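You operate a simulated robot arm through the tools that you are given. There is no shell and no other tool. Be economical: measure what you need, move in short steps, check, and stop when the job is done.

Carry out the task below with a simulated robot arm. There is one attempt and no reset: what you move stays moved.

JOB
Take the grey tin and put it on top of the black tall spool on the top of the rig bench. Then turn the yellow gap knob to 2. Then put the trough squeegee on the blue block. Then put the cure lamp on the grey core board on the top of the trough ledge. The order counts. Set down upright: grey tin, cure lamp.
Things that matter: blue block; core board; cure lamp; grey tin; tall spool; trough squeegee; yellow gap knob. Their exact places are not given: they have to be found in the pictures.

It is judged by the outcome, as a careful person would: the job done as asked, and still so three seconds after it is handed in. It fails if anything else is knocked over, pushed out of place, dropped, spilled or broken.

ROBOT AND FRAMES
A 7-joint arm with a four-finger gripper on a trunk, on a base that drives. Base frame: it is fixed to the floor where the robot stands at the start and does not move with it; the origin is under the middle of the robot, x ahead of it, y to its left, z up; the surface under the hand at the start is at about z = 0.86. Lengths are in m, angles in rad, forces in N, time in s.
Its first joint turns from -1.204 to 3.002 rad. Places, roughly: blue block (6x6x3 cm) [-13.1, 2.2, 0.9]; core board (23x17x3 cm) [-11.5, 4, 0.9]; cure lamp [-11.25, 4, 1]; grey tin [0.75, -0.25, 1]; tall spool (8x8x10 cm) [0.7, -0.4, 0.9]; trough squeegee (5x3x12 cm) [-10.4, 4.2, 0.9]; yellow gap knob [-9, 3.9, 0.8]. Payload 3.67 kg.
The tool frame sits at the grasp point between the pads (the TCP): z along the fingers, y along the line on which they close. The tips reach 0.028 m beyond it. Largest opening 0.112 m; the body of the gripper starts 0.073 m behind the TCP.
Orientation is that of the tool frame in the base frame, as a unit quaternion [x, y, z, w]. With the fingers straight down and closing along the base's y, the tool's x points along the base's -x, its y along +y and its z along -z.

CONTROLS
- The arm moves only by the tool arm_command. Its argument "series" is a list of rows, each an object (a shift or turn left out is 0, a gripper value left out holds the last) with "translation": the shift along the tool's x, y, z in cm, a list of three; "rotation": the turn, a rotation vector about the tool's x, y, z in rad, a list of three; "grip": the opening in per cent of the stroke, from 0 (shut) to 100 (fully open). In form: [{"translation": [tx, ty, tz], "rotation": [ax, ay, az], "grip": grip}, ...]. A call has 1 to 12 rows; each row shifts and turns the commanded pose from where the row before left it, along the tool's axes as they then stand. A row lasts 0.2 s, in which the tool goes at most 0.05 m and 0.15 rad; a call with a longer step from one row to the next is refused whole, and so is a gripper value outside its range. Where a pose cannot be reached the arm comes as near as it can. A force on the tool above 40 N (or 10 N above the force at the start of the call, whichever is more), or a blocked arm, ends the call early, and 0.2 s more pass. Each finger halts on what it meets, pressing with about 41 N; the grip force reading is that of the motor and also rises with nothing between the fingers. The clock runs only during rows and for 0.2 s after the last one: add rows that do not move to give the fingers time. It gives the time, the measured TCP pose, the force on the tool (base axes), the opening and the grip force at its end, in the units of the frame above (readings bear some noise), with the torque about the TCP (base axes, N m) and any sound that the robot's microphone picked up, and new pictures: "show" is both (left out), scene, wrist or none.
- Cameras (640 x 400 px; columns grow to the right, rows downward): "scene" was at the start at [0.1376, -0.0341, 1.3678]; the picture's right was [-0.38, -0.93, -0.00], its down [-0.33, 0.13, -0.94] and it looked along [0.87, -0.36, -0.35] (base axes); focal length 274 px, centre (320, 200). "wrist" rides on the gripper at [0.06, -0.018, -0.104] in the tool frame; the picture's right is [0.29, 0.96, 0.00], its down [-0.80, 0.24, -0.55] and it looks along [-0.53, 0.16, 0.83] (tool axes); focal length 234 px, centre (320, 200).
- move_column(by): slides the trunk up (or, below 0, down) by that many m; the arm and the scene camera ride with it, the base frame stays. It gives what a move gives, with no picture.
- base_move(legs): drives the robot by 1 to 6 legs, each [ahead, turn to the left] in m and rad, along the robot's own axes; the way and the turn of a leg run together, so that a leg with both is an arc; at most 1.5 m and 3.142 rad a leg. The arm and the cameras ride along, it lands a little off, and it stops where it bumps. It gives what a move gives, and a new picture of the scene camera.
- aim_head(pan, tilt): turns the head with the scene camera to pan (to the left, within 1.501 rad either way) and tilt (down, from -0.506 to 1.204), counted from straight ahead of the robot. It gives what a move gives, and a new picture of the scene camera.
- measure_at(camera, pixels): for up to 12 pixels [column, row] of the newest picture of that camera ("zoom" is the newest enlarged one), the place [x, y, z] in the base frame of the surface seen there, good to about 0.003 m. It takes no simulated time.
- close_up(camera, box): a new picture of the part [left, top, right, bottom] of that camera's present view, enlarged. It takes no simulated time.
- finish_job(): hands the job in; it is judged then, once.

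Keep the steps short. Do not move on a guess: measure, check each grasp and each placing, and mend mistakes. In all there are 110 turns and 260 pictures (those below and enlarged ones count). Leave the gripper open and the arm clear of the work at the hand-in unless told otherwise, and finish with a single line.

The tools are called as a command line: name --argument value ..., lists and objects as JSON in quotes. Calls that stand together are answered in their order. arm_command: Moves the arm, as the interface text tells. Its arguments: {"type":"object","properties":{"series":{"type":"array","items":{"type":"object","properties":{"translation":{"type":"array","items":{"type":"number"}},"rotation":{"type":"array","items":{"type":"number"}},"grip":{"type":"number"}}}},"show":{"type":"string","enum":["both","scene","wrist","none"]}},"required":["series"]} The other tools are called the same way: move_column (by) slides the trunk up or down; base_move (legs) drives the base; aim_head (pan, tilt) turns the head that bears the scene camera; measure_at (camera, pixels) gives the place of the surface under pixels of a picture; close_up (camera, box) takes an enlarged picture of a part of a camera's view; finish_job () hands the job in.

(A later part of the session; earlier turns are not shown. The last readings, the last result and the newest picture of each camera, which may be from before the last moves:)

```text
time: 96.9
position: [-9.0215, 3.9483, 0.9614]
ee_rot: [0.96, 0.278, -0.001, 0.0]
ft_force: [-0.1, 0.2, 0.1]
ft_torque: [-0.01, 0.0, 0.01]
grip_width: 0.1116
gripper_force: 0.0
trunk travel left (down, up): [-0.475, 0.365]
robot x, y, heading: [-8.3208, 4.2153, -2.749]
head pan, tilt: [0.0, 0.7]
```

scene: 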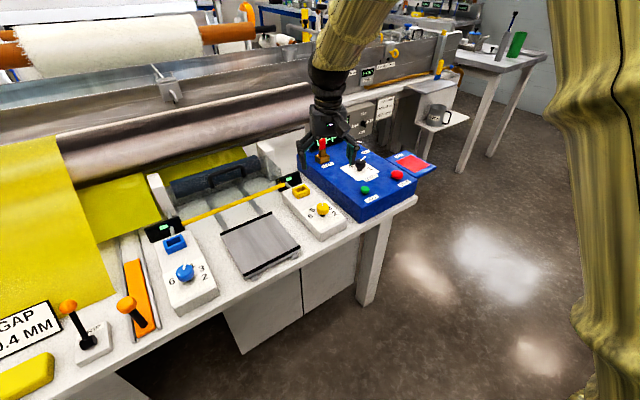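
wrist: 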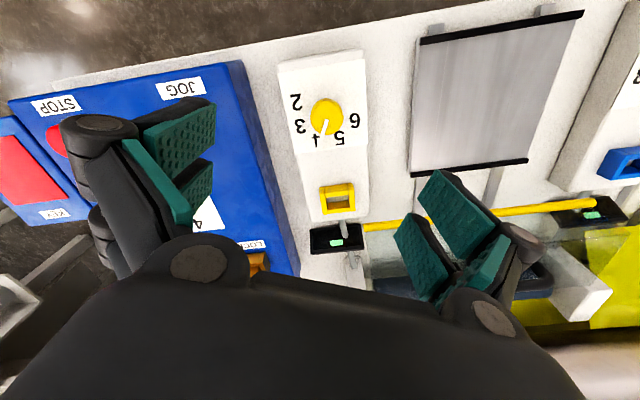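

close_up --camera "wrist" --box '[250, 60, 410, 160]'

measure_at --camera "zoom" --pixels '[[245, 225], [370, 225], [308, 160], [308, 290], [300, 280], [308, 225], [185, 165], [205, 260], [425, 250], [360, 310], [20, 200], [262, 320]]'

```text
4.00 times, centred on (330, 110) of wrist
```

zoom: 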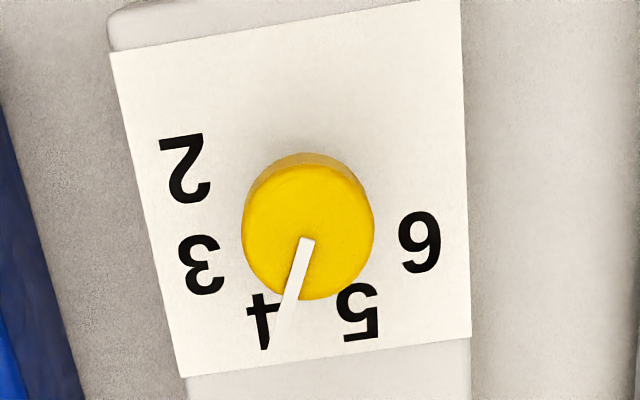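

```text
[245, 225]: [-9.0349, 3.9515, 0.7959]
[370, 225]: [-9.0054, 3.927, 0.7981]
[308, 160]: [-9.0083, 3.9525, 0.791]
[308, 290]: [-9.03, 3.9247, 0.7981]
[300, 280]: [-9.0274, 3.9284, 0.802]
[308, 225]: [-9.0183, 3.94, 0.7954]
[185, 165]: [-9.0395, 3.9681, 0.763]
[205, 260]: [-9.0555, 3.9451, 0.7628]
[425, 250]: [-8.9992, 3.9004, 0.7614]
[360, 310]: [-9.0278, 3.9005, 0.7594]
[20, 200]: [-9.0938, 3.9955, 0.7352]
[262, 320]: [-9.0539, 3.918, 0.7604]
```

Knob centre refined to (-9.0195, 3.9385); the pointer is at 4. I'll shift about 1 cm, part-close to keep clear of the blue box, descend to z≈0.803 and close.

arm_command --series '[{"translation": [-0.35, 0.94, 0], "grip": 60}, {}, {"translation": [0, 0, 4.5]}, {"translation": [0, 0, 4.5]}, {"translation": [0, 0, 4.0]}, {"translation": [0, 0, 1.5]}, {}]'

```text
time: 98.5
position: [-9.02, 3.9354, 0.8144]
ee_rot: [0.961, 0.277, 0.0, 0.0]
ft_force: [0.5, -0.4, 0.1]
ft_torque: [0.0, -0.01, -0.04]
grip_width: 0.0673
gripper_force: 0.1
trunk travel left (down, up): [-0.475, 0.365]
robot x, y, heading: [-8.3254, 4.2164, -2.751]
head pan, tilt: [0.0, 0.7]
```

scene: 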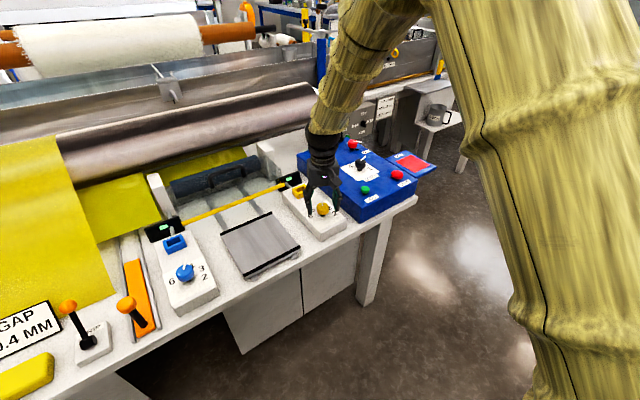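
wrist: 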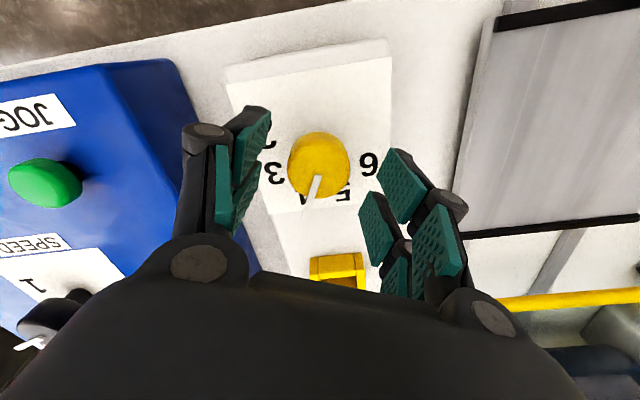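

arm_command --series '[{"translation": [0, 0, 1.2]}, {}, {"grip": 25}, {"grip": 0}, {}, {}]'

```text
time: 99.9
position: [-9.0222, 3.9345, 0.804]
ee_rot: [0.961, 0.276, 0.0, 0.0]
ft_force: [-3.8, 5.6, 1.7]
ft_torque: [0.23, -0.01, 0.03]
grip_width: 0.0356
gripper_force: 44.9
trunk travel left (down, up): [-0.475, 0.365]
robot x, y, heading: [-8.3242, 4.2181, -2.749]
head pan, tilt: [0.0, 0.7]
```

scene: 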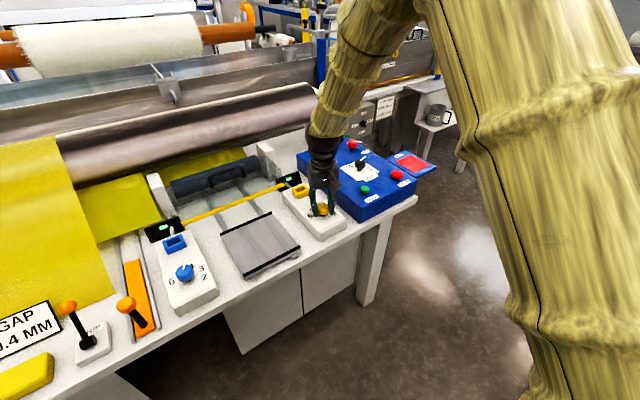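
wrist: 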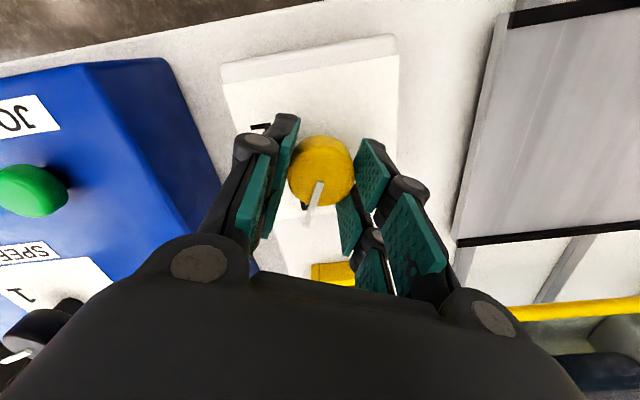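

The knob is gripped (0.036 m). I'll turn it clockwise by 1.54 rad.

arm_command --series '[{"rotation": [0, 0, 0.14]}, {"rotation": [0, 0, 0.14]}, {"rotation": [0, 0, 0.14]}, {"rotation": [0, 0, 0.14]}, {"rotation": [0, 0, 0.14]}, {"rotation": [0, 0, 0.14]}, {"rotation": [0, 0, 0.14]}, {"rotation": [0, 0, 0.14]}, {"rotation": [0, 0, 0.14]}, {"rotation": [0, 0, 0.14]}, {"rotation": [0, 0, 0.14]}, {}]'

```text
time: 101.3
position: [-9.0223, 3.9368, 0.8059]
ee_rot: [0.99, -0.138, 0.016, 0.016]
ft_force: [-1.8, -11.8, -15.9]
ft_torque: [-0.01, 0.55, 0.0]
grip_width: 0.0352
gripper_force: 44.7
trunk travel left (down, up): [-0.475, 0.365]
robot x, y, heading: [-8.3247, 4.2158, -2.747]
head pan, tilt: [0.0, 0.7]
stopped in row 7: the force on the tool passed its limit at 54 N (the readings are from after the stop); the commanded pose is now the measured one
```

scene: 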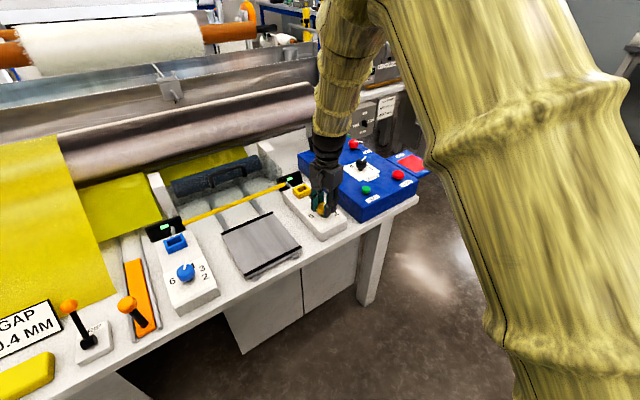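
wrist: 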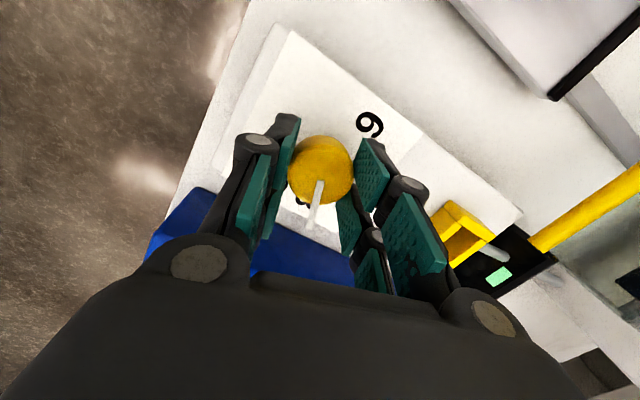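

It turned about 0.84 rad before the force limit. I'll release slightly, relevel the tool, and look.

arm_command --series '[{"grip": 55}, {}, {"rotation": [0.027, -0.036, 0]}, {}]'

close_up --camera "wrist" --box '[220, 80, 420, 240]'

```text
time: 102.3
position: [-9.0297, 3.9463, 0.813]
ee_rot: [0.988, -0.151, 0.007, 0.011]
ft_force: [-0.3, -0.3, -0.7]
ft_torque: [-0.01, 0.03, -0.03]
grip_width: 0.0615
gripper_force: 0.0
trunk travel left (down, up): [-0.475, 0.365]
robot x, y, heading: [-8.3239, 4.2139, -2.745]
head pan, tilt: [0.0, 0.7]
```

scene: 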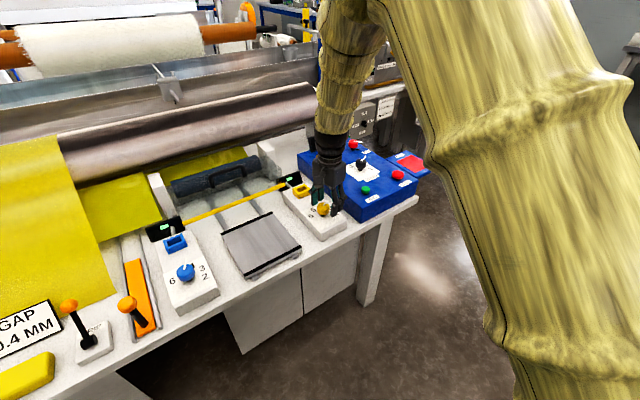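
wrist: 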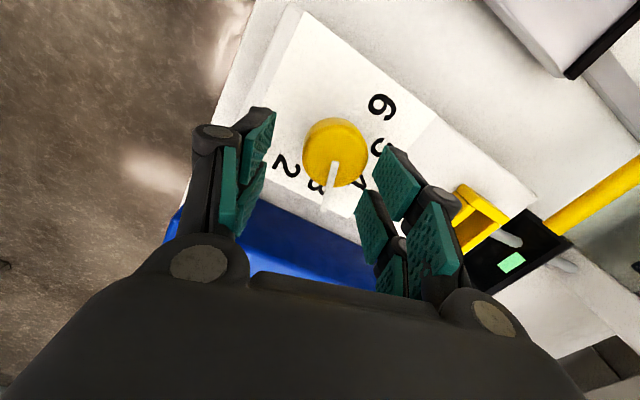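

```text
2.50 times, centred on (320, 160) of wrist
```

zoom: 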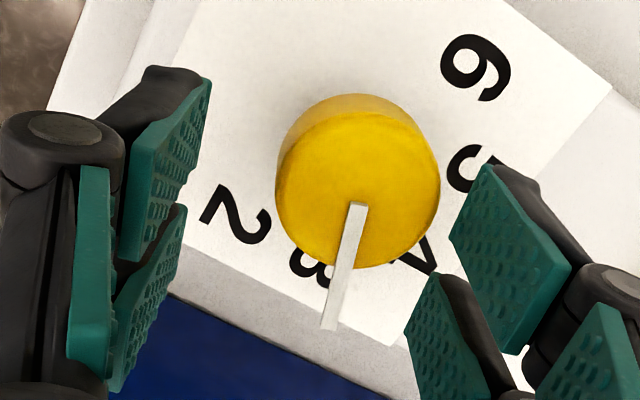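

The knob is now slightly past 3. I'll raise 4 cm, rotate the tool back 0.84 rad, and regrip for the second part.

arm_command --series '[{"translation": [0, 0, -4]}, {"rotation": [0.02, -0.017, -0.1]}, {"rotation": [0, 0, -0.148]}, {"rotation": [0, 0, -0.148]}, {"rotation": [0, 0, -0.148]}, {"rotation": [0, 0, -0.148]}, {"rotation": [0, 0, -0.148]}, {}, {}]' --show "wrist"

close_up --camera "wrist" --box '[240, 60, 400, 160]'

```text
time: 104.3
position: [-9.0205, 3.9362, 0.8481]
ee_rot: [0.96, 0.278, -0.003, -0.014]
ft_force: [-0.4, -0.7, 0.6]
ft_torque: [0.0, -0.01, -0.01]
grip_width: 0.0616
gripper_force: 0.1
trunk travel left (down, up): [-0.475, 0.365]
robot x, y, heading: [-8.3233, 4.2149, -2.746]
head pan, tilt: [0.0, 0.7]
```

wrist: 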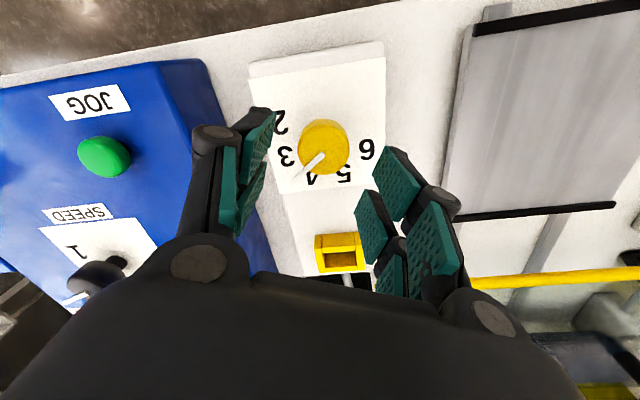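

```text
4.00 times, centred on (320, 110) of wrist
```

zoom: 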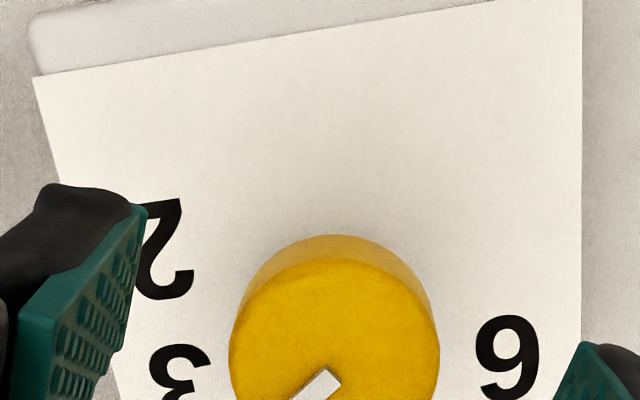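

measure_at --camera "wrist" --pixels '[[322, 154], [312, 163], [303, 171], [297, 176], [324, 140], [300, 148], [349, 148]]'

```text
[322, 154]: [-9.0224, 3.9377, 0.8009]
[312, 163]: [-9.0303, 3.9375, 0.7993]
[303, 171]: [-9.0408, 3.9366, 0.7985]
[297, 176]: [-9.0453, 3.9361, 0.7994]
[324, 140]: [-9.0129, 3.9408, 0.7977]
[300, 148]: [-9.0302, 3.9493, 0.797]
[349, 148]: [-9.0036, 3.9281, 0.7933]
```

The pointer is at about 184°, between 4 and 3; the fingers slipped partly because the grasp was about 5 mm off-axis. I'll recentre using the wrist view, go slightly deeper, regrip and turn in smaller steps.

arm_command --series '[{"rotation": [-0.0285, -0.002, 0], "translation": [0.25, 0.04, 0]}, {"translation": [0, 0, 2.5]}, {"translation": [0, 0, 2.4]}, {}, {"grip": 30}, {"grip": 0}, {}, {}]' --show "wrist"

```text
time: 106.1
position: [-9.0167, 3.938, 0.7996]
ee_rot: [0.961, 0.278, -0.001, -0.001]
ft_force: [7.6, -10.3, 2.1]
ft_torque: [-0.42, -0.14, 0.04]
grip_width: 0.037
gripper_force: 45.0
trunk travel left (down, up): [-0.475, 0.365]
robot x, y, heading: [-8.3235, 4.216, -2.744]
head pan, tilt: [0.0, 0.7]
```

wrist: 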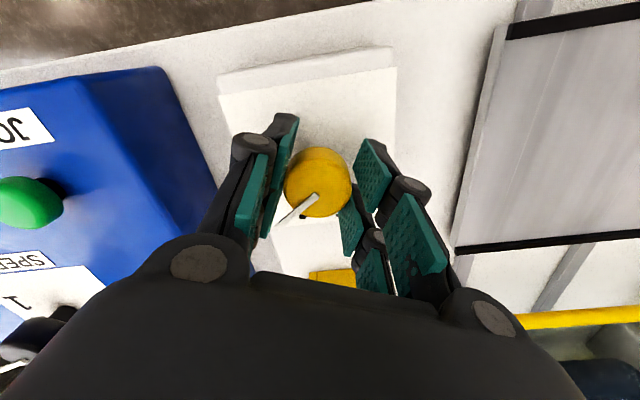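

The grip width is now the full 0.037 m, so it is centred. I'll ease the side force by 1 mm and turn.

arm_command --series '[{"translation": [0, 0.1, 0]}, {"rotation": [0, 0, 0.1]}, {"rotation": [0, 0, 0.1]}, {"rotation": [0, 0, 0.1]}, {"rotation": [0, 0, 0.1]}, {"rotation": [0, 0, 0.1]}, {"rotation": [0, 0, 0.1]}, {}]' --show "wrist"

```text
time: 107.9
position: [-9.0167, 3.9357, 0.8003]
ee_rot: [1.0, -0.02, -0.001, -0.001]
ft_force: [11.4, -27.6, 5.3]
ft_torque: [-0.81, -0.49, 0.08]
grip_width: 0.0369
gripper_force: 44.7
trunk travel left (down, up): [-0.475, 0.365]
robot x, y, heading: [-8.3253, 4.214, -2.742]
head pan, tilt: [0.0, 0.7]
```

wrist: 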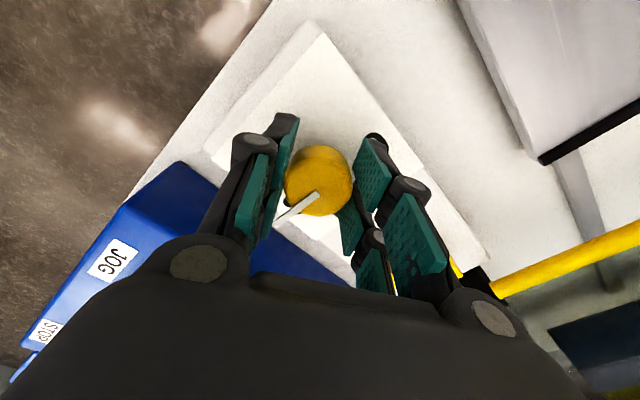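

No slip: the pointer turned with the gripper. There's 30 N of side load, so I'll shift 2 mm with it, then read.

arm_command --series '[{"translation": [0.05, 0.15, 0]}, {}]' --show "none"

```text
time: 108.5
position: [-9.0187, 3.936, 0.7987]
ee_rot: [1.0, -0.019, 0.0, -0.001]
ft_force: [7.7, -22.4, -1.3]
ft_torque: [-0.56, 0.68, 0.08]
grip_width: 0.0365
gripper_force: 45.3
trunk travel left (down, up): [-0.475, 0.365]
robot x, y, heading: [-8.3252, 4.2149, -2.744]
head pan, tilt: [0.0, 0.7]
```

arm_command --series '[{"translation": [0.05, 0.2, 0]}, {"rotation": [0, 0, 0.09]}, {"rotation": [0, 0, 0.09]}, {"rotation": [0, 0, 0.09]}, {"rotation": [0, 0, 0.09]}, {"rotation": [0, 0, 0.09]}, {}]' --show "wrist"

```text
time: 109.5
position: [-9.0214, 3.9371, 0.8035]
ee_rot: [0.988, -0.152, 0.013, 0.012]
ft_force: [-3.8, -10.7, -17.1]
ft_torque: [-0.12, 0.63, -0.02]
grip_width: 0.0352
gripper_force: 44.9
trunk travel left (down, up): [-0.475, 0.365]
robot x, y, heading: [-8.3282, 4.2136, -2.745]
head pan, tilt: [0.0, 0.7]
stopped in row 4: the force on the tool passed its limit at 42 N (the readings are from after the stop); the commanded pose is now the measured one
```

wrist: 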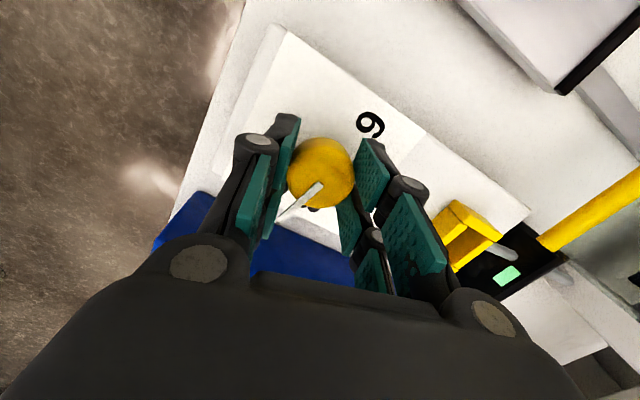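

It stopped at the same tool angle as before, which looks like a wrist joint limit. I'll release, rise, rotate the tool back by 1 rad, and look at the pointer.

arm_command --series '[{"grip": 55}, {}, {"translation": [0, 0, -4.5]}, {"rotation": [0.026, -0.03, -0.12]}, {"rotation": [0, 0, -0.148]}, {"rotation": [0, 0, -0.148]}, {"rotation": [0, 0, -0.148]}, {"rotation": [0, 0, -0.148]}, {"rotation": [0, 0, -0.148]}, {"rotation": [0, 0, -0.148]}, {}]' --show "wrist"

close_up --camera "wrist" --box '[240, 80, 400, 180]'

```text
time: 111.9
position: [-9.0222, 3.9395, 0.8501]
ee_rot: [0.938, 0.346, -0.001, -0.004]
ft_force: [0.2, 1.2, 0.2]
ft_torque: [-0.01, -0.01, -0.04]
grip_width: 0.0619
gripper_force: 0.0
trunk travel left (down, up): [-0.475, 0.365]
robot x, y, heading: [-8.3256, 4.2156, -2.745]
head pan, tilt: [0.0, 0.7]
```

wrist: 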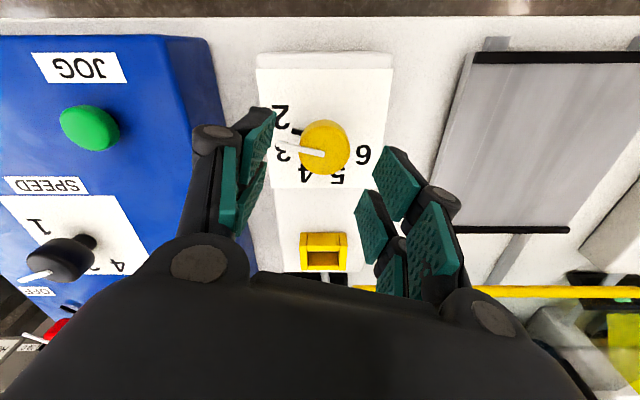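

```text
4.00 times, centred on (320, 130) of wrist
```

zoom: 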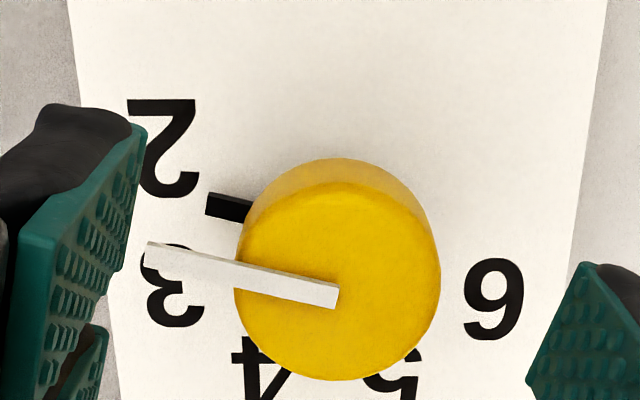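

measure_at --camera "zoom" --pixels '[[330, 293], [290, 282], [200, 258], [155, 248], [215, 205], [240, 210], [170, 150], [170, 285], [495, 300], [240, 270], [438, 270]]'

```text
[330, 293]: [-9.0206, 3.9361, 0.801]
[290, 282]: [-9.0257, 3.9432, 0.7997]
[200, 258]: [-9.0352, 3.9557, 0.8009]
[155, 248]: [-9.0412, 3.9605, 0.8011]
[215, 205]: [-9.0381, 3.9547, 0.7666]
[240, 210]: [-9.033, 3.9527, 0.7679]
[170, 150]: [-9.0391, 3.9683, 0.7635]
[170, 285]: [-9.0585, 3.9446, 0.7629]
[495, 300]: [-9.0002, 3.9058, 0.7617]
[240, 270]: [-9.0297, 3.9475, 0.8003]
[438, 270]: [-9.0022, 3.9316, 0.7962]
```

The pointer is at ≈130°; label 2 is at ≈123°. I need about 7° more. I'll regrip with the fingers 40° off the pointer and within the wrist limit.

arm_command --series '[{"translation": [0.1, 0.25, 0]}, {"rotation": [0, 0, 0.145]}, {"rotation": [0, 0, 0.145]}, {"rotation": [0, 0, 0.145]}, {"rotation": [0, 0, 0.145]}, {"rotation": [0, 0, 0.14]}, {}]' --show "wrist"

close_up --camera "wrist" --box '[240, 80, 400, 180]'

```text
time: 113.5
position: [-9.0201, 3.9396, 0.8509]
ee_rot: [1.0, -0.01, -0.002, -0.001]
ft_force: [0.0, -0.1, 0.2]
ft_torque: [0.01, 0.0, 0.02]
grip_width: 0.0614
gripper_force: 0.1
trunk travel left (down, up): [-0.475, 0.365]
robot x, y, heading: [-8.3258, 4.2173, -2.745]
head pan, tilt: [0.0, 0.7]
```

wrist: 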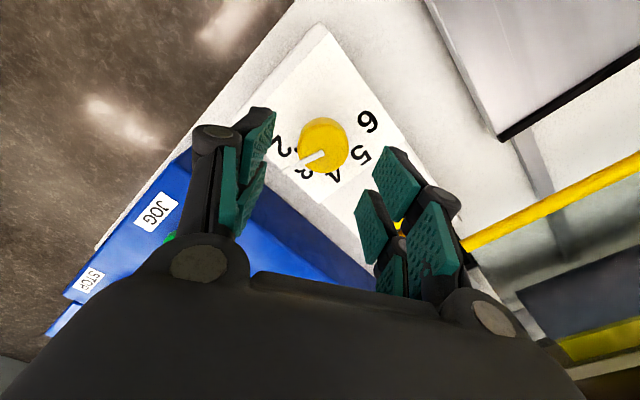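

```text
4.00 times, centred on (320, 130) of wrist
```

zoom: 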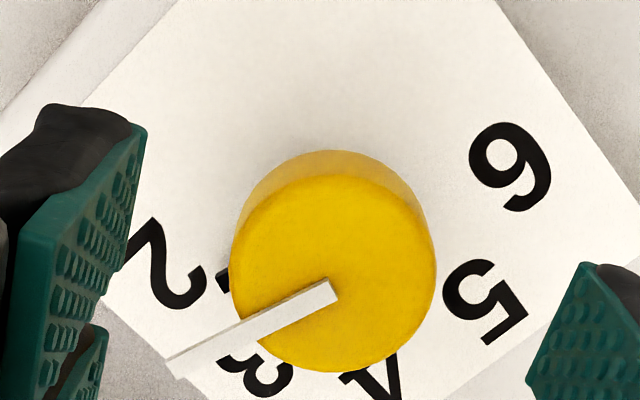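

arm_command --series '[{"translation": [0.2, 0.15, 0]}, {"translation": [0, 0, 2.6]}, {"translation": [0, 0, 2.4]}, {}, {"grip": 30}, {"grip": 0}, {}, {}]' --show "wrist"

```text
time: 115.3
position: [-9.018, 3.9364, 0.7993]
ee_rot: [1.0, -0.008, -0.002, -0.003]
ft_force: [2.1, -3.9, -4.3]
ft_torque: [0.01, 0.82, 0.03]
grip_width: 0.0364
gripper_force: 44.3
trunk travel left (down, up): [-0.475, 0.365]
robot x, y, heading: [-8.325, 4.2123, -2.746]
head pan, tilt: [0.0, 0.7]
```

wrist: 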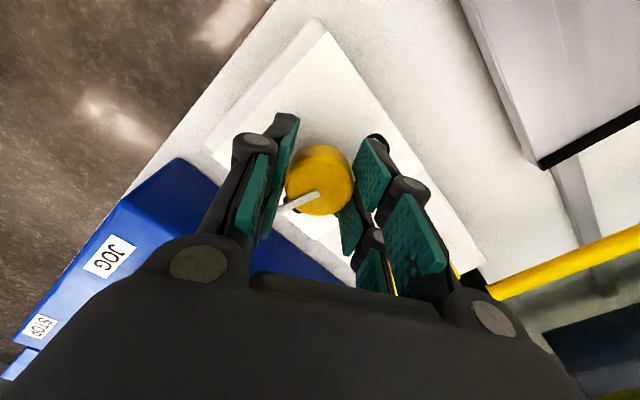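

Gripped well, and loads are small. I'll turn 0.14 rad more, release, raise and inspect.

arm_command --series '[{"rotation": [0, 0, 0.07]}, {"rotation": [0, 0, 0.07]}, {}, {}]' --show "none"

arm_command --series '[{"grip": 55}, {}, {"translation": [0, 0, -4.5]}, {"rotation": [0, 0, -0.14]}, {}]' --show "wrist"

close_up --camera "wrist" --box '[240, 80, 400, 180]'

```text
time: 116.3
position: [-9.0189, 3.9366, 0.8013]
ee_rot: [0.997, -0.082, 0.002, 0.002]
ft_force: [22.5, -19.8, -20.8]
ft_torque: [-0.52, -1.03, 0.04]
grip_width: 0.0368
gripper_force: 45.1
trunk travel left (down, up): [-0.475, 0.365]
robot x, y, heading: [-8.3258, 4.2153, -2.75]
head pan, tilt: [0.0, 0.7]
```

```text
time: 117.5
position: [-9.0174, 3.936, 0.8463]
ee_rot: [1.0, -0.008, -0.003, -0.002]
ft_force: [-0.5, 0.4, -0.7]
ft_torque: [0.01, 0.0, -0.03]
grip_width: 0.0618
gripper_force: 0.1
trunk travel left (down, up): [-0.475, 0.365]
robot x, y, heading: [-8.3236, 4.2164, -2.744]
head pan, tilt: [0.0, 0.7]
```

wrist: 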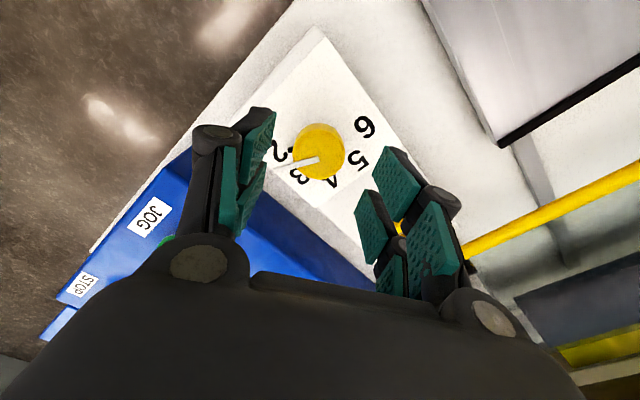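

```text
4.00 times, centred on (320, 130) of wrist
```

zoom: 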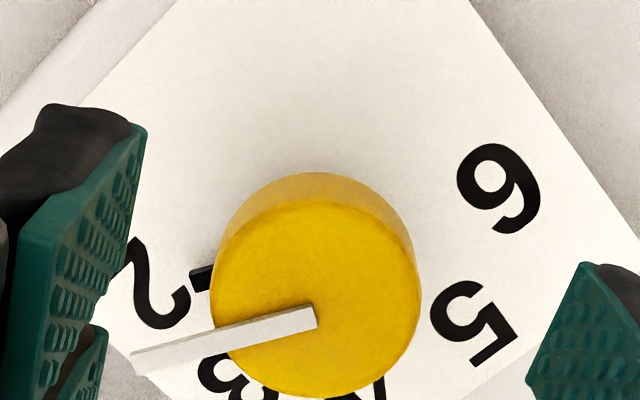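

measure_at --camera "zoom" --pixels '[[308, 318], [270, 326], [200, 343], [145, 360], [195, 280], [155, 290], [228, 375], [500, 190], [475, 325]]'

close_up --camera "scene" --box '[282, 180, 362, 240]'

```text
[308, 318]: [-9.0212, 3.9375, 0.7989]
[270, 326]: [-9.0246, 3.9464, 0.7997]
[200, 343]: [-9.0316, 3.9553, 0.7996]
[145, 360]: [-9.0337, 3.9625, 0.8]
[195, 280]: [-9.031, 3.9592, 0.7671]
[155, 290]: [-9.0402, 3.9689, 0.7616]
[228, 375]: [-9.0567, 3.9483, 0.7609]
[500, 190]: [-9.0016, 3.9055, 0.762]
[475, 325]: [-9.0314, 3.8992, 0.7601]
```

```text
6.67 times, centred on (322, 210) of scene
```

zoom: 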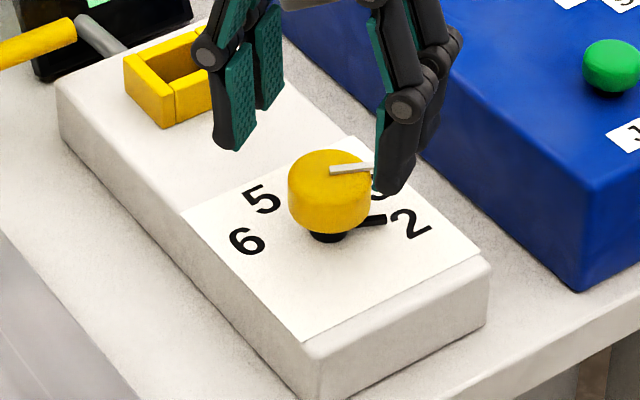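

The black pointer on the stem points at 2. I'll raise clear and take one more look.

arm_command --series '[{"translation": [0, 0, -4.8], "grip": 100}, {"translation": [0, 0, -4.8]}, {"translation": [0, 0, -4.8]}, {"translation": [0, 0, -4.8]}, {"translation": [0, 0, -4.8]}, {"translation": [0, 0, -4.8]}, {"translation": [0, 0, -4.8]}, {}]'

close_up --camera "wrist" --box '[280, 60, 360, 110]'

close_up --camera "scene" --box '[282, 180, 362, 240]'

```text
time: 119.3
position: [-9.0168, 3.9344, 1.1823]
ee_rot: [1.0, -0.008, -0.003, -0.003]
ft_force: [-0.5, -0.2, 0.2]
ft_torque: [-0.02, 0.01, 0.0]
grip_width: 0.112
gripper_force: 0.0
trunk travel left (down, up): [-0.475, 0.365]
robot x, y, heading: [-8.3252, 4.212, -2.749]
head pan, tilt: [0.0, 0.7]
```

scene: 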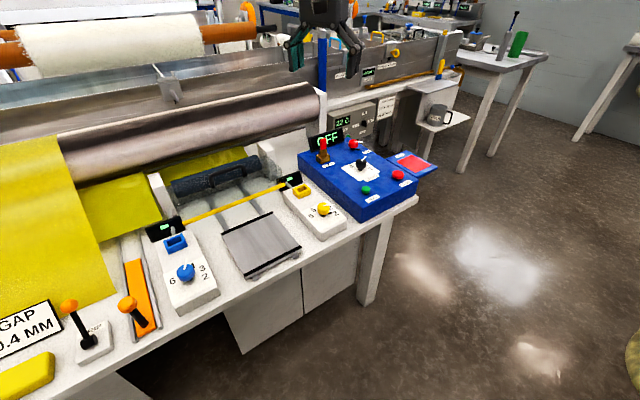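
wrist: 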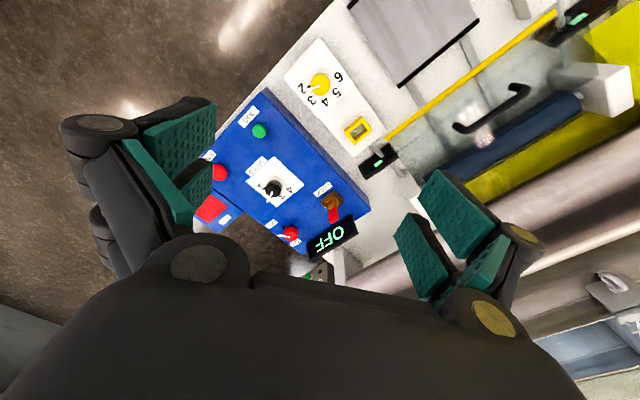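

```text
8.00 times, centred on (320, 85) of wrist
```

zoom: 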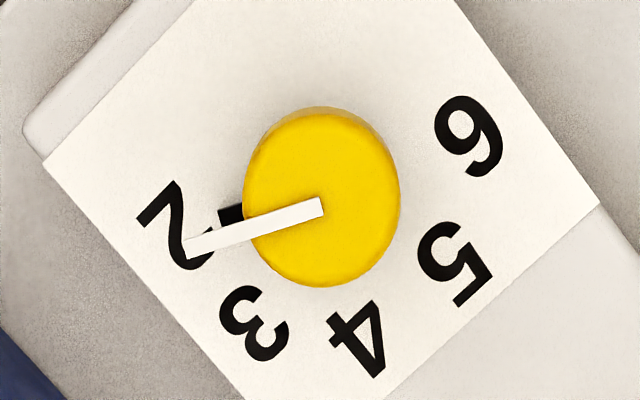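

```text
6.67 times, centred on (322, 210) of scene
```

zoom: 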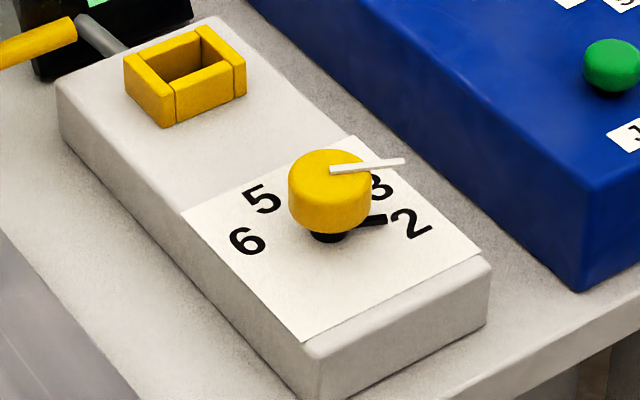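

The knob reads 2: the pointer direction matches the label within 1°. Next is the squeegee. I'll look toward the trough.

aim_head --pan -0.3 --tilt 0.4

close_up --camera "scene" --box '[100, 20, 420, 220]'

```text
time: 120.1
position: [-9.0176, 3.9332, 1.1815]
ee_rot: [1.0, -0.008, -0.002, -0.003]
ft_force: [0.2, -0.4, -0.3]
ft_torque: [0.0, 0.0, -0.03]
grip_width: 0.1121
gripper_force: 0.2
trunk travel left (down, up): [-0.475, 0.365]
robot x, y, heading: [-8.3273, 4.2169, -2.745]
head pan, tilt: [-0.3, 0.4]
```

scene: 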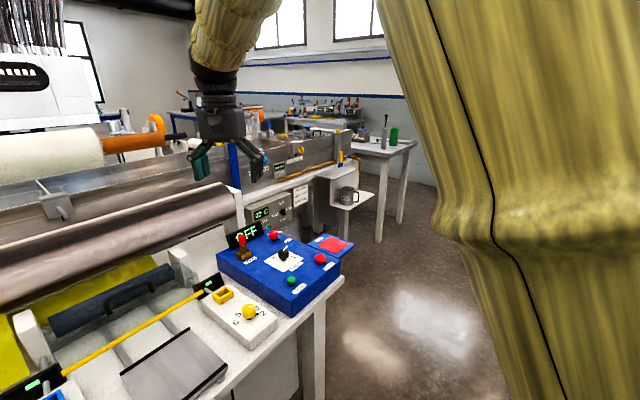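

```text
2.00 times, centred on (260, 120) of scene
```

zoom: 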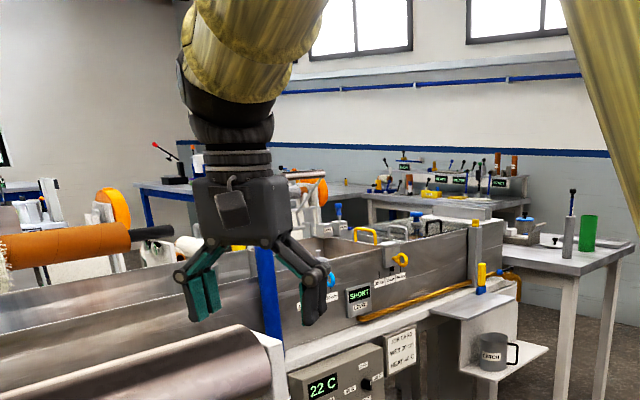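

measure_at --camera "zoom" --pixels '[[481, 270], [480, 290], [465, 300], [485, 335], [555, 260], [620, 250], [570, 235], [588, 235], [525, 250], [525, 225], [560, 395], [475, 250]]'

close_up --camera "scene" --box '[260, 90, 420, 190]'

```text
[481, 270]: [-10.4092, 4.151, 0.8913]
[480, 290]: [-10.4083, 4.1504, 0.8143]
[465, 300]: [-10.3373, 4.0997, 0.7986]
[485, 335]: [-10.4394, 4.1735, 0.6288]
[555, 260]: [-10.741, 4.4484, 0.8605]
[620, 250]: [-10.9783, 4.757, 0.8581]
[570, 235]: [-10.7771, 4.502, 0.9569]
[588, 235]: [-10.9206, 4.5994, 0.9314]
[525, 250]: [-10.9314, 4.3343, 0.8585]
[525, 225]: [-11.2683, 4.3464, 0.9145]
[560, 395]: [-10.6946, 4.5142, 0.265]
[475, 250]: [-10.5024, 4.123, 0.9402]
```

```text
4.00 times, centred on (340, 140) of scene
```

zoom: 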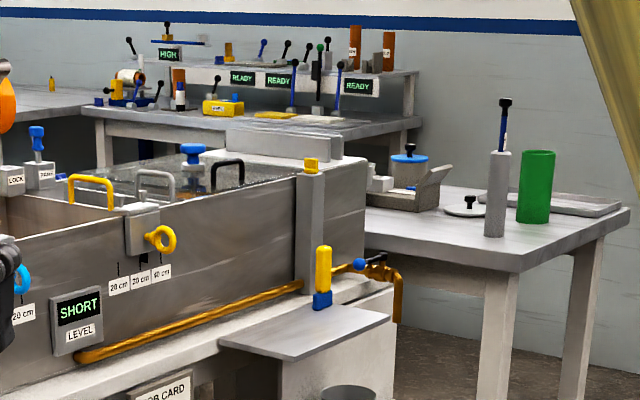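

The squeegee (yellow handle, blue base) stands on the shelf at about (-10.41, 4.15), z 0.80–0.91. The corridor between the line and the island is about 0.83 m wide. I'll drive down its middle.

base_move --legs '[[0, -0.8], [0.75, 0]]'

aim_head --pan 0.0 --tilt 0.6

```text
time: 126.2
position: [-9.6771, 4.8106, 1.1812]
ee_rot: [0.917, -0.399, 0.0, -0.003]
ft_force: [0.1, -0.3, -0.5]
ft_torque: [0.02, -0.04, 0.0]
grip_width: 0.1118
gripper_force: 0.1
trunk travel left (down, up): [-0.475, 0.365]
robot x, y, heading: [-8.9933, 4.5028, 2.735]
head pan, tilt: [-0.3, 0.4]
```

scene: 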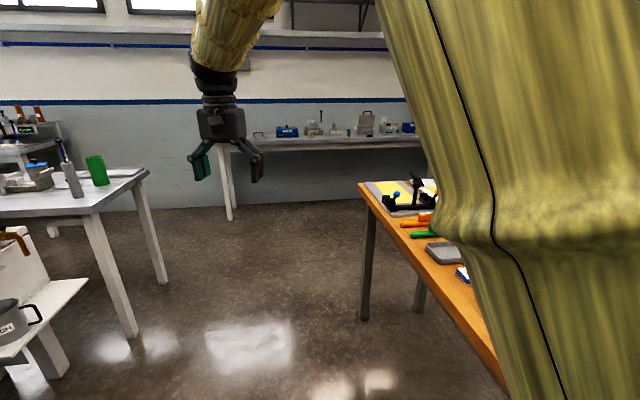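

```text
time: 127.0
position: [-9.6765, 4.808, 1.1822]
ee_rot: [0.917, -0.398, -0.001, -0.003]
ft_force: [-0.3, -0.3, -0.3]
ft_torque: [-0.01, -0.02, 0.0]
grip_width: 0.1121
gripper_force: 0.0
trunk travel left (down, up): [-0.475, 0.365]
robot x, y, heading: [-8.9969, 4.5051, 2.734]
head pan, tilt: [0.0, 0.6]
```

scene: 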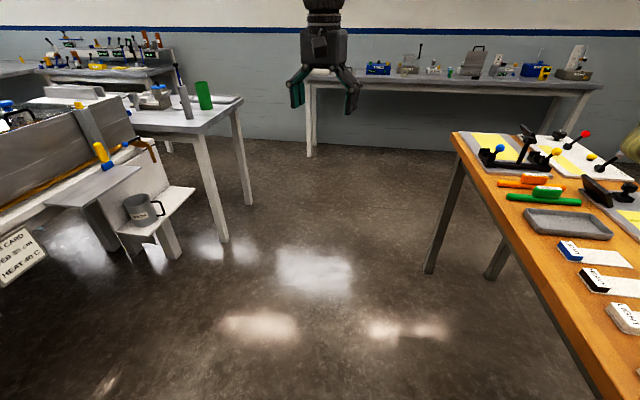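

I'm clear of both sides. I'll continue 0.75 m and then turn left toward the shelf.

base_move --legs '[[0.75, 0], [0, 1.1]]'

aim_head --pan 0.15 --tilt 0.5

```text
time: 133.7
position: [-10.2709, 4.336, 1.1816]
ee_rot: [0.991, 0.134, -0.004, -0.003]
ft_force: [-0.7, -0.9, 0.4]
ft_torque: [0.01, 0.01, -0.01]
grip_width: 0.1121
gripper_force: 0.1
trunk travel left (down, up): [-0.475, 0.365]
robot x, y, heading: [-9.6838, 4.7986, -2.462]
head pan, tilt: [0.0, 0.6]
```

scene: 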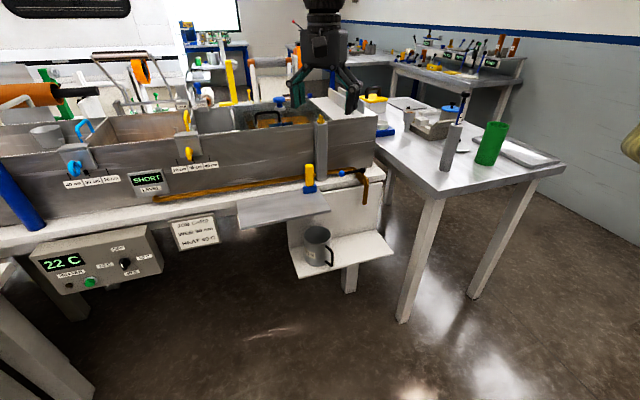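

```text
time: 134.4
position: [-10.2707, 4.3363, 1.182]
ee_rot: [0.991, 0.134, -0.003, -0.002]
ft_force: [0.5, -0.2, 0.2]
ft_torque: [-0.01, 0.01, 0.0]
grip_width: 0.1122
gripper_force: 0.1
trunk travel left (down, up): [-0.475, 0.365]
robot x, y, heading: [-9.6858, 4.7999, -2.46]
head pan, tilt: [0.15, 0.499]
```

scene: 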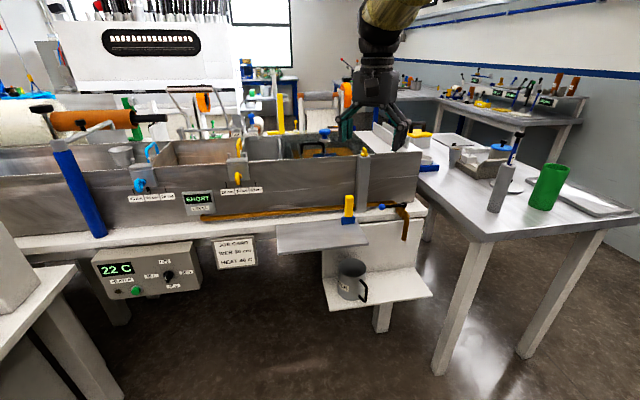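

close_up --camera "scene" --box '[310, 170, 430, 250]'

measure_at --camera "zoom" --pixels '[[205, 135], [205, 190], [205, 240], [205, 270], [178, 275], [235, 272], [300, 240], [380, 190], [420, 240], [180, 160], [232, 160], [205, 255]]'

close_up --camera "scene" --box '[380, 90, 580, 215]'

```text
5.00 times, centred on (370, 210) of scene
```

zoom: 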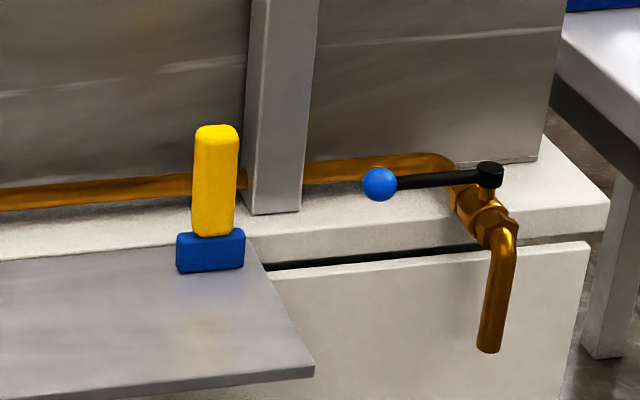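

```text
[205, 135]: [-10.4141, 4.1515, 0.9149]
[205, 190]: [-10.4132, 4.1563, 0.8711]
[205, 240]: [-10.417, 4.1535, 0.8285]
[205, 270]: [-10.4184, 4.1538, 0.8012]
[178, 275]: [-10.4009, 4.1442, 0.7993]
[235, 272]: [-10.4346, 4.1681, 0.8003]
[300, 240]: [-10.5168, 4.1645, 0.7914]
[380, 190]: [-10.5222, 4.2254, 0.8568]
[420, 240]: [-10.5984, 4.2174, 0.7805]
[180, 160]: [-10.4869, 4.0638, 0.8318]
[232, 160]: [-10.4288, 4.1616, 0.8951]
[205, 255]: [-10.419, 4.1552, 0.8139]
```

```text
3.20 times, centred on (480, 152) of scene
```

zoom: 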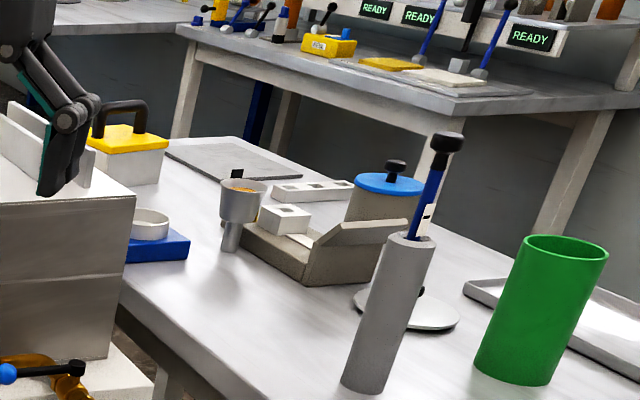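

measure_at --camera "scene" --pixels '[[430, 292], [325, 306], [366, 243], [282, 252], [440, 370], [364, 205], [360, 185], [372, 185], [422, 90], [432, 131], [455, 142], [415, 134]]'

```text
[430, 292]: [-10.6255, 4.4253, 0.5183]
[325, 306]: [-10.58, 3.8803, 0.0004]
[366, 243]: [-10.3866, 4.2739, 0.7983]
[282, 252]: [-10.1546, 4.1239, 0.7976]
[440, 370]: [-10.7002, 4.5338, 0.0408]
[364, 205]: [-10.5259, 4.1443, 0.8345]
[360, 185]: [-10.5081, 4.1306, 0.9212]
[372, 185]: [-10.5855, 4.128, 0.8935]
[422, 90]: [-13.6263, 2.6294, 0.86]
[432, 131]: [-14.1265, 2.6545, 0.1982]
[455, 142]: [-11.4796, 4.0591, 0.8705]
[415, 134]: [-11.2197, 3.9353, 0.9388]
```

The squeegee is 0.98 m away. I'll drive 0.28 m closer; the shelf front stays about 0.5 m from my axis.

base_move --legs '[[0.28, 0.05]]'

close_up --camera "scene" --box '[260, 190, 440, 310]'

```text
time: 136.4
position: [-10.4626, 4.131, 1.1819]
ee_rot: [0.988, 0.156, -0.002, -0.002]
ft_force: [-0.1, 0.9, -0.5]
ft_torque: [0.01, -0.02, -0.01]
grip_width: 0.1119
gripper_force: 0.0
trunk travel left (down, up): [-0.475, 0.365]
robot x, y, heading: [-9.9004, 4.6199, -2.415]
head pan, tilt: [0.15, 0.499]
```

scene: 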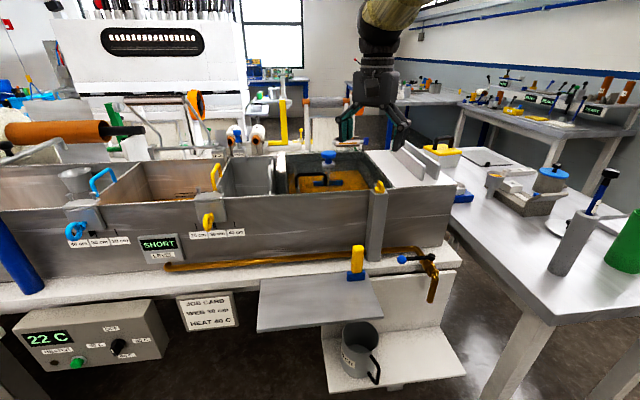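

```text
3.33 times, centred on (350, 250) of scene
```

zoom: 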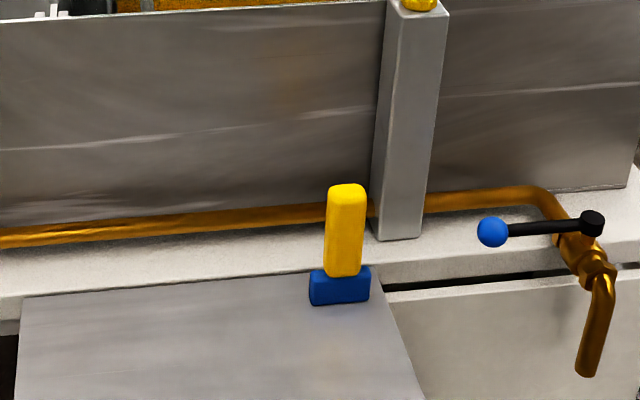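

measure_at --camera "zoom" --pixels '[[300, 150], [300, 30], [405, 100], [385, 25], [405, 235], [347, 190], [330, 195], [364, 195], [346, 265], [312, 303], [340, 305], [369, 298]]'

```text
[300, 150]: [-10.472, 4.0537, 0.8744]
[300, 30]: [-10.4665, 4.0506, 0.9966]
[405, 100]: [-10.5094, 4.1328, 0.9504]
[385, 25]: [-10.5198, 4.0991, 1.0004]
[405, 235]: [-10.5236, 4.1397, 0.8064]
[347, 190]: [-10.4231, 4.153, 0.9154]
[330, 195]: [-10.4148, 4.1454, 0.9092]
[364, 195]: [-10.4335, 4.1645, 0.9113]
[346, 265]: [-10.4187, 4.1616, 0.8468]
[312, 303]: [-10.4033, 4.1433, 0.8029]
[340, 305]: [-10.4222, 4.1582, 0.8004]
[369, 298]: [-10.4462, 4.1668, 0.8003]
```

I'll align the tool so it closes along the shelf direction, centre it above the handle at about (-10.427, 4.146), and lower to z≈1.02.

arm_command --series '[{"translation": [3.9, -0.3, 0]}, {"rotation": [0, 0, -0.14], "grip": 60}, {"rotation": [0, 0, -0.14]}, {"rotation": [0, 0, -0.14]}, {"rotation": [0, 0, -0.14]}, {"rotation": [0, 0, -0.126]}, {"translation": [0, 0, 4.5]}, {"translation": [0, 0, 4.5]}, {"translation": [0, 0, 4.5]}, {"translation": [0, 0, 2.5]}, {}]'

```text
time: 138.8
position: [-10.427, 4.1474, 1.0197]
ee_rot: [0.878, 0.478, -0.002, -0.002]
ft_force: [-0.6, 0.2, 1.0]
ft_torque: [0.02, 0.03, -0.02]
grip_width: 0.0671
gripper_force: 0.1
trunk travel left (down, up): [-0.475, 0.365]
robot x, y, heading: [-9.8987, 4.6179, -2.414]
head pan, tilt: [0.15, 0.499]
```

scene: 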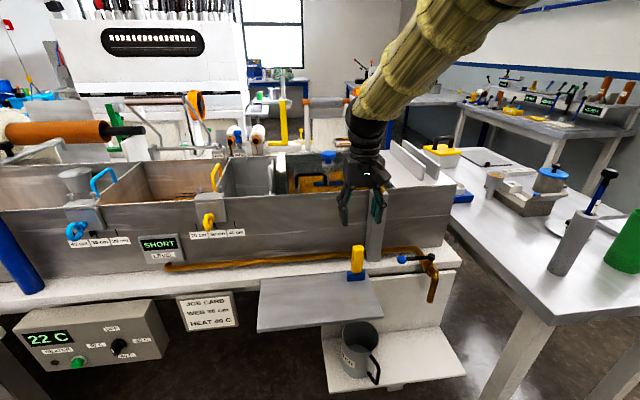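
wrist: 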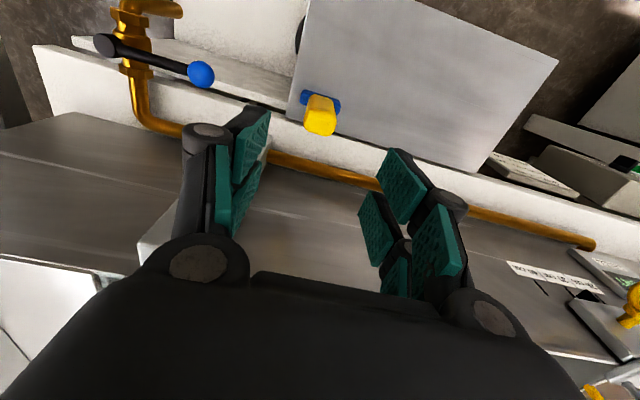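

close_up --camera "wrist" --box '[270, 75, 370, 150]'

measure_at --camera "zoom" --pixels '[[260, 360], [400, 380], [320, 370], [325, 300], [240, 250], [440, 250], [330, 240]]'

```text
5.33 times, centred on (320, 112) of wrist
```

zoom: 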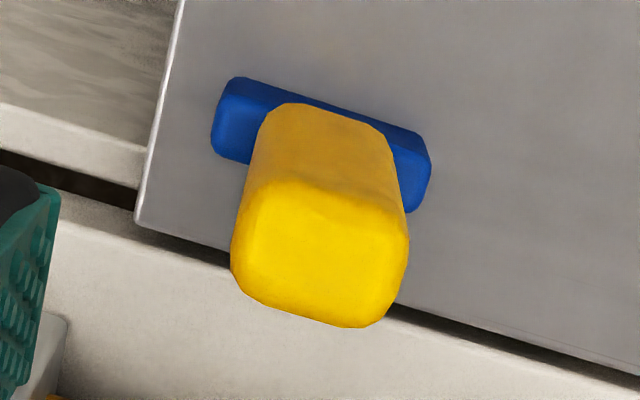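

```text
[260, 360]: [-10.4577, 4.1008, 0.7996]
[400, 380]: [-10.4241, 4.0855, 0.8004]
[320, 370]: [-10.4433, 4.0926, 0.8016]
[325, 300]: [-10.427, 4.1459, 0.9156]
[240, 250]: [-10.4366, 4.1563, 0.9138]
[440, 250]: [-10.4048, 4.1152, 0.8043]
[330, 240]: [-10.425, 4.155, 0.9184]
```

The handle centre is 6 mm nearer the robot. I'll shift, descend to z≈0.885, and close.

arm_command --series '[{"translation": [0.55, 0, 0]}, {"translation": [0, 0, 4.5]}, {"translation": [0, 0, 4.5]}, {"translation": [0, 0, 3.0]}, {"translation": [0, 0, 1.5]}, {}, {"grip": 30}, {"grip": 0}, {}, {}]'

```text
time: 141.0
position: [-10.4229, 4.1502, 0.885]
ee_rot: [0.878, 0.479, -0.001, -0.003]
ft_force: [0.2, -0.4, 0.2]
ft_torque: [0.0, 0.01, -0.02]
grip_width: 0.0292
gripper_force: 40.4
trunk travel left (down, up): [-0.475, 0.365]
robot x, y, heading: [-9.9, 4.6199, -2.417]
head pan, tilt: [0.15, 0.499]
```

scene: 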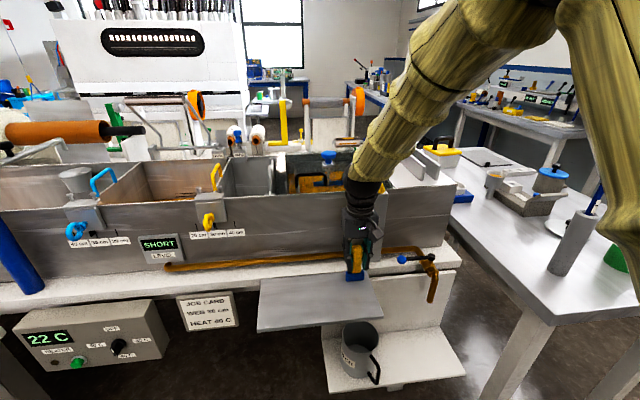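
wrist: 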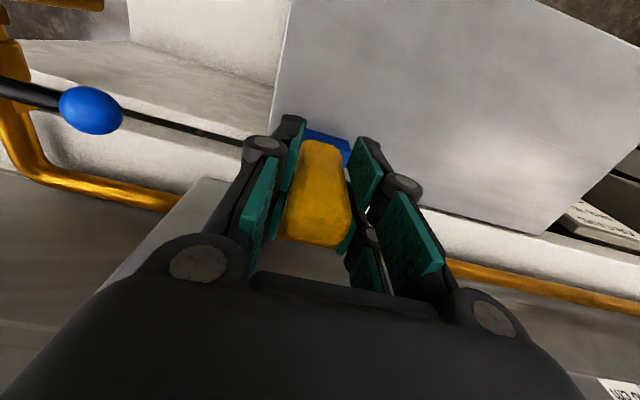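

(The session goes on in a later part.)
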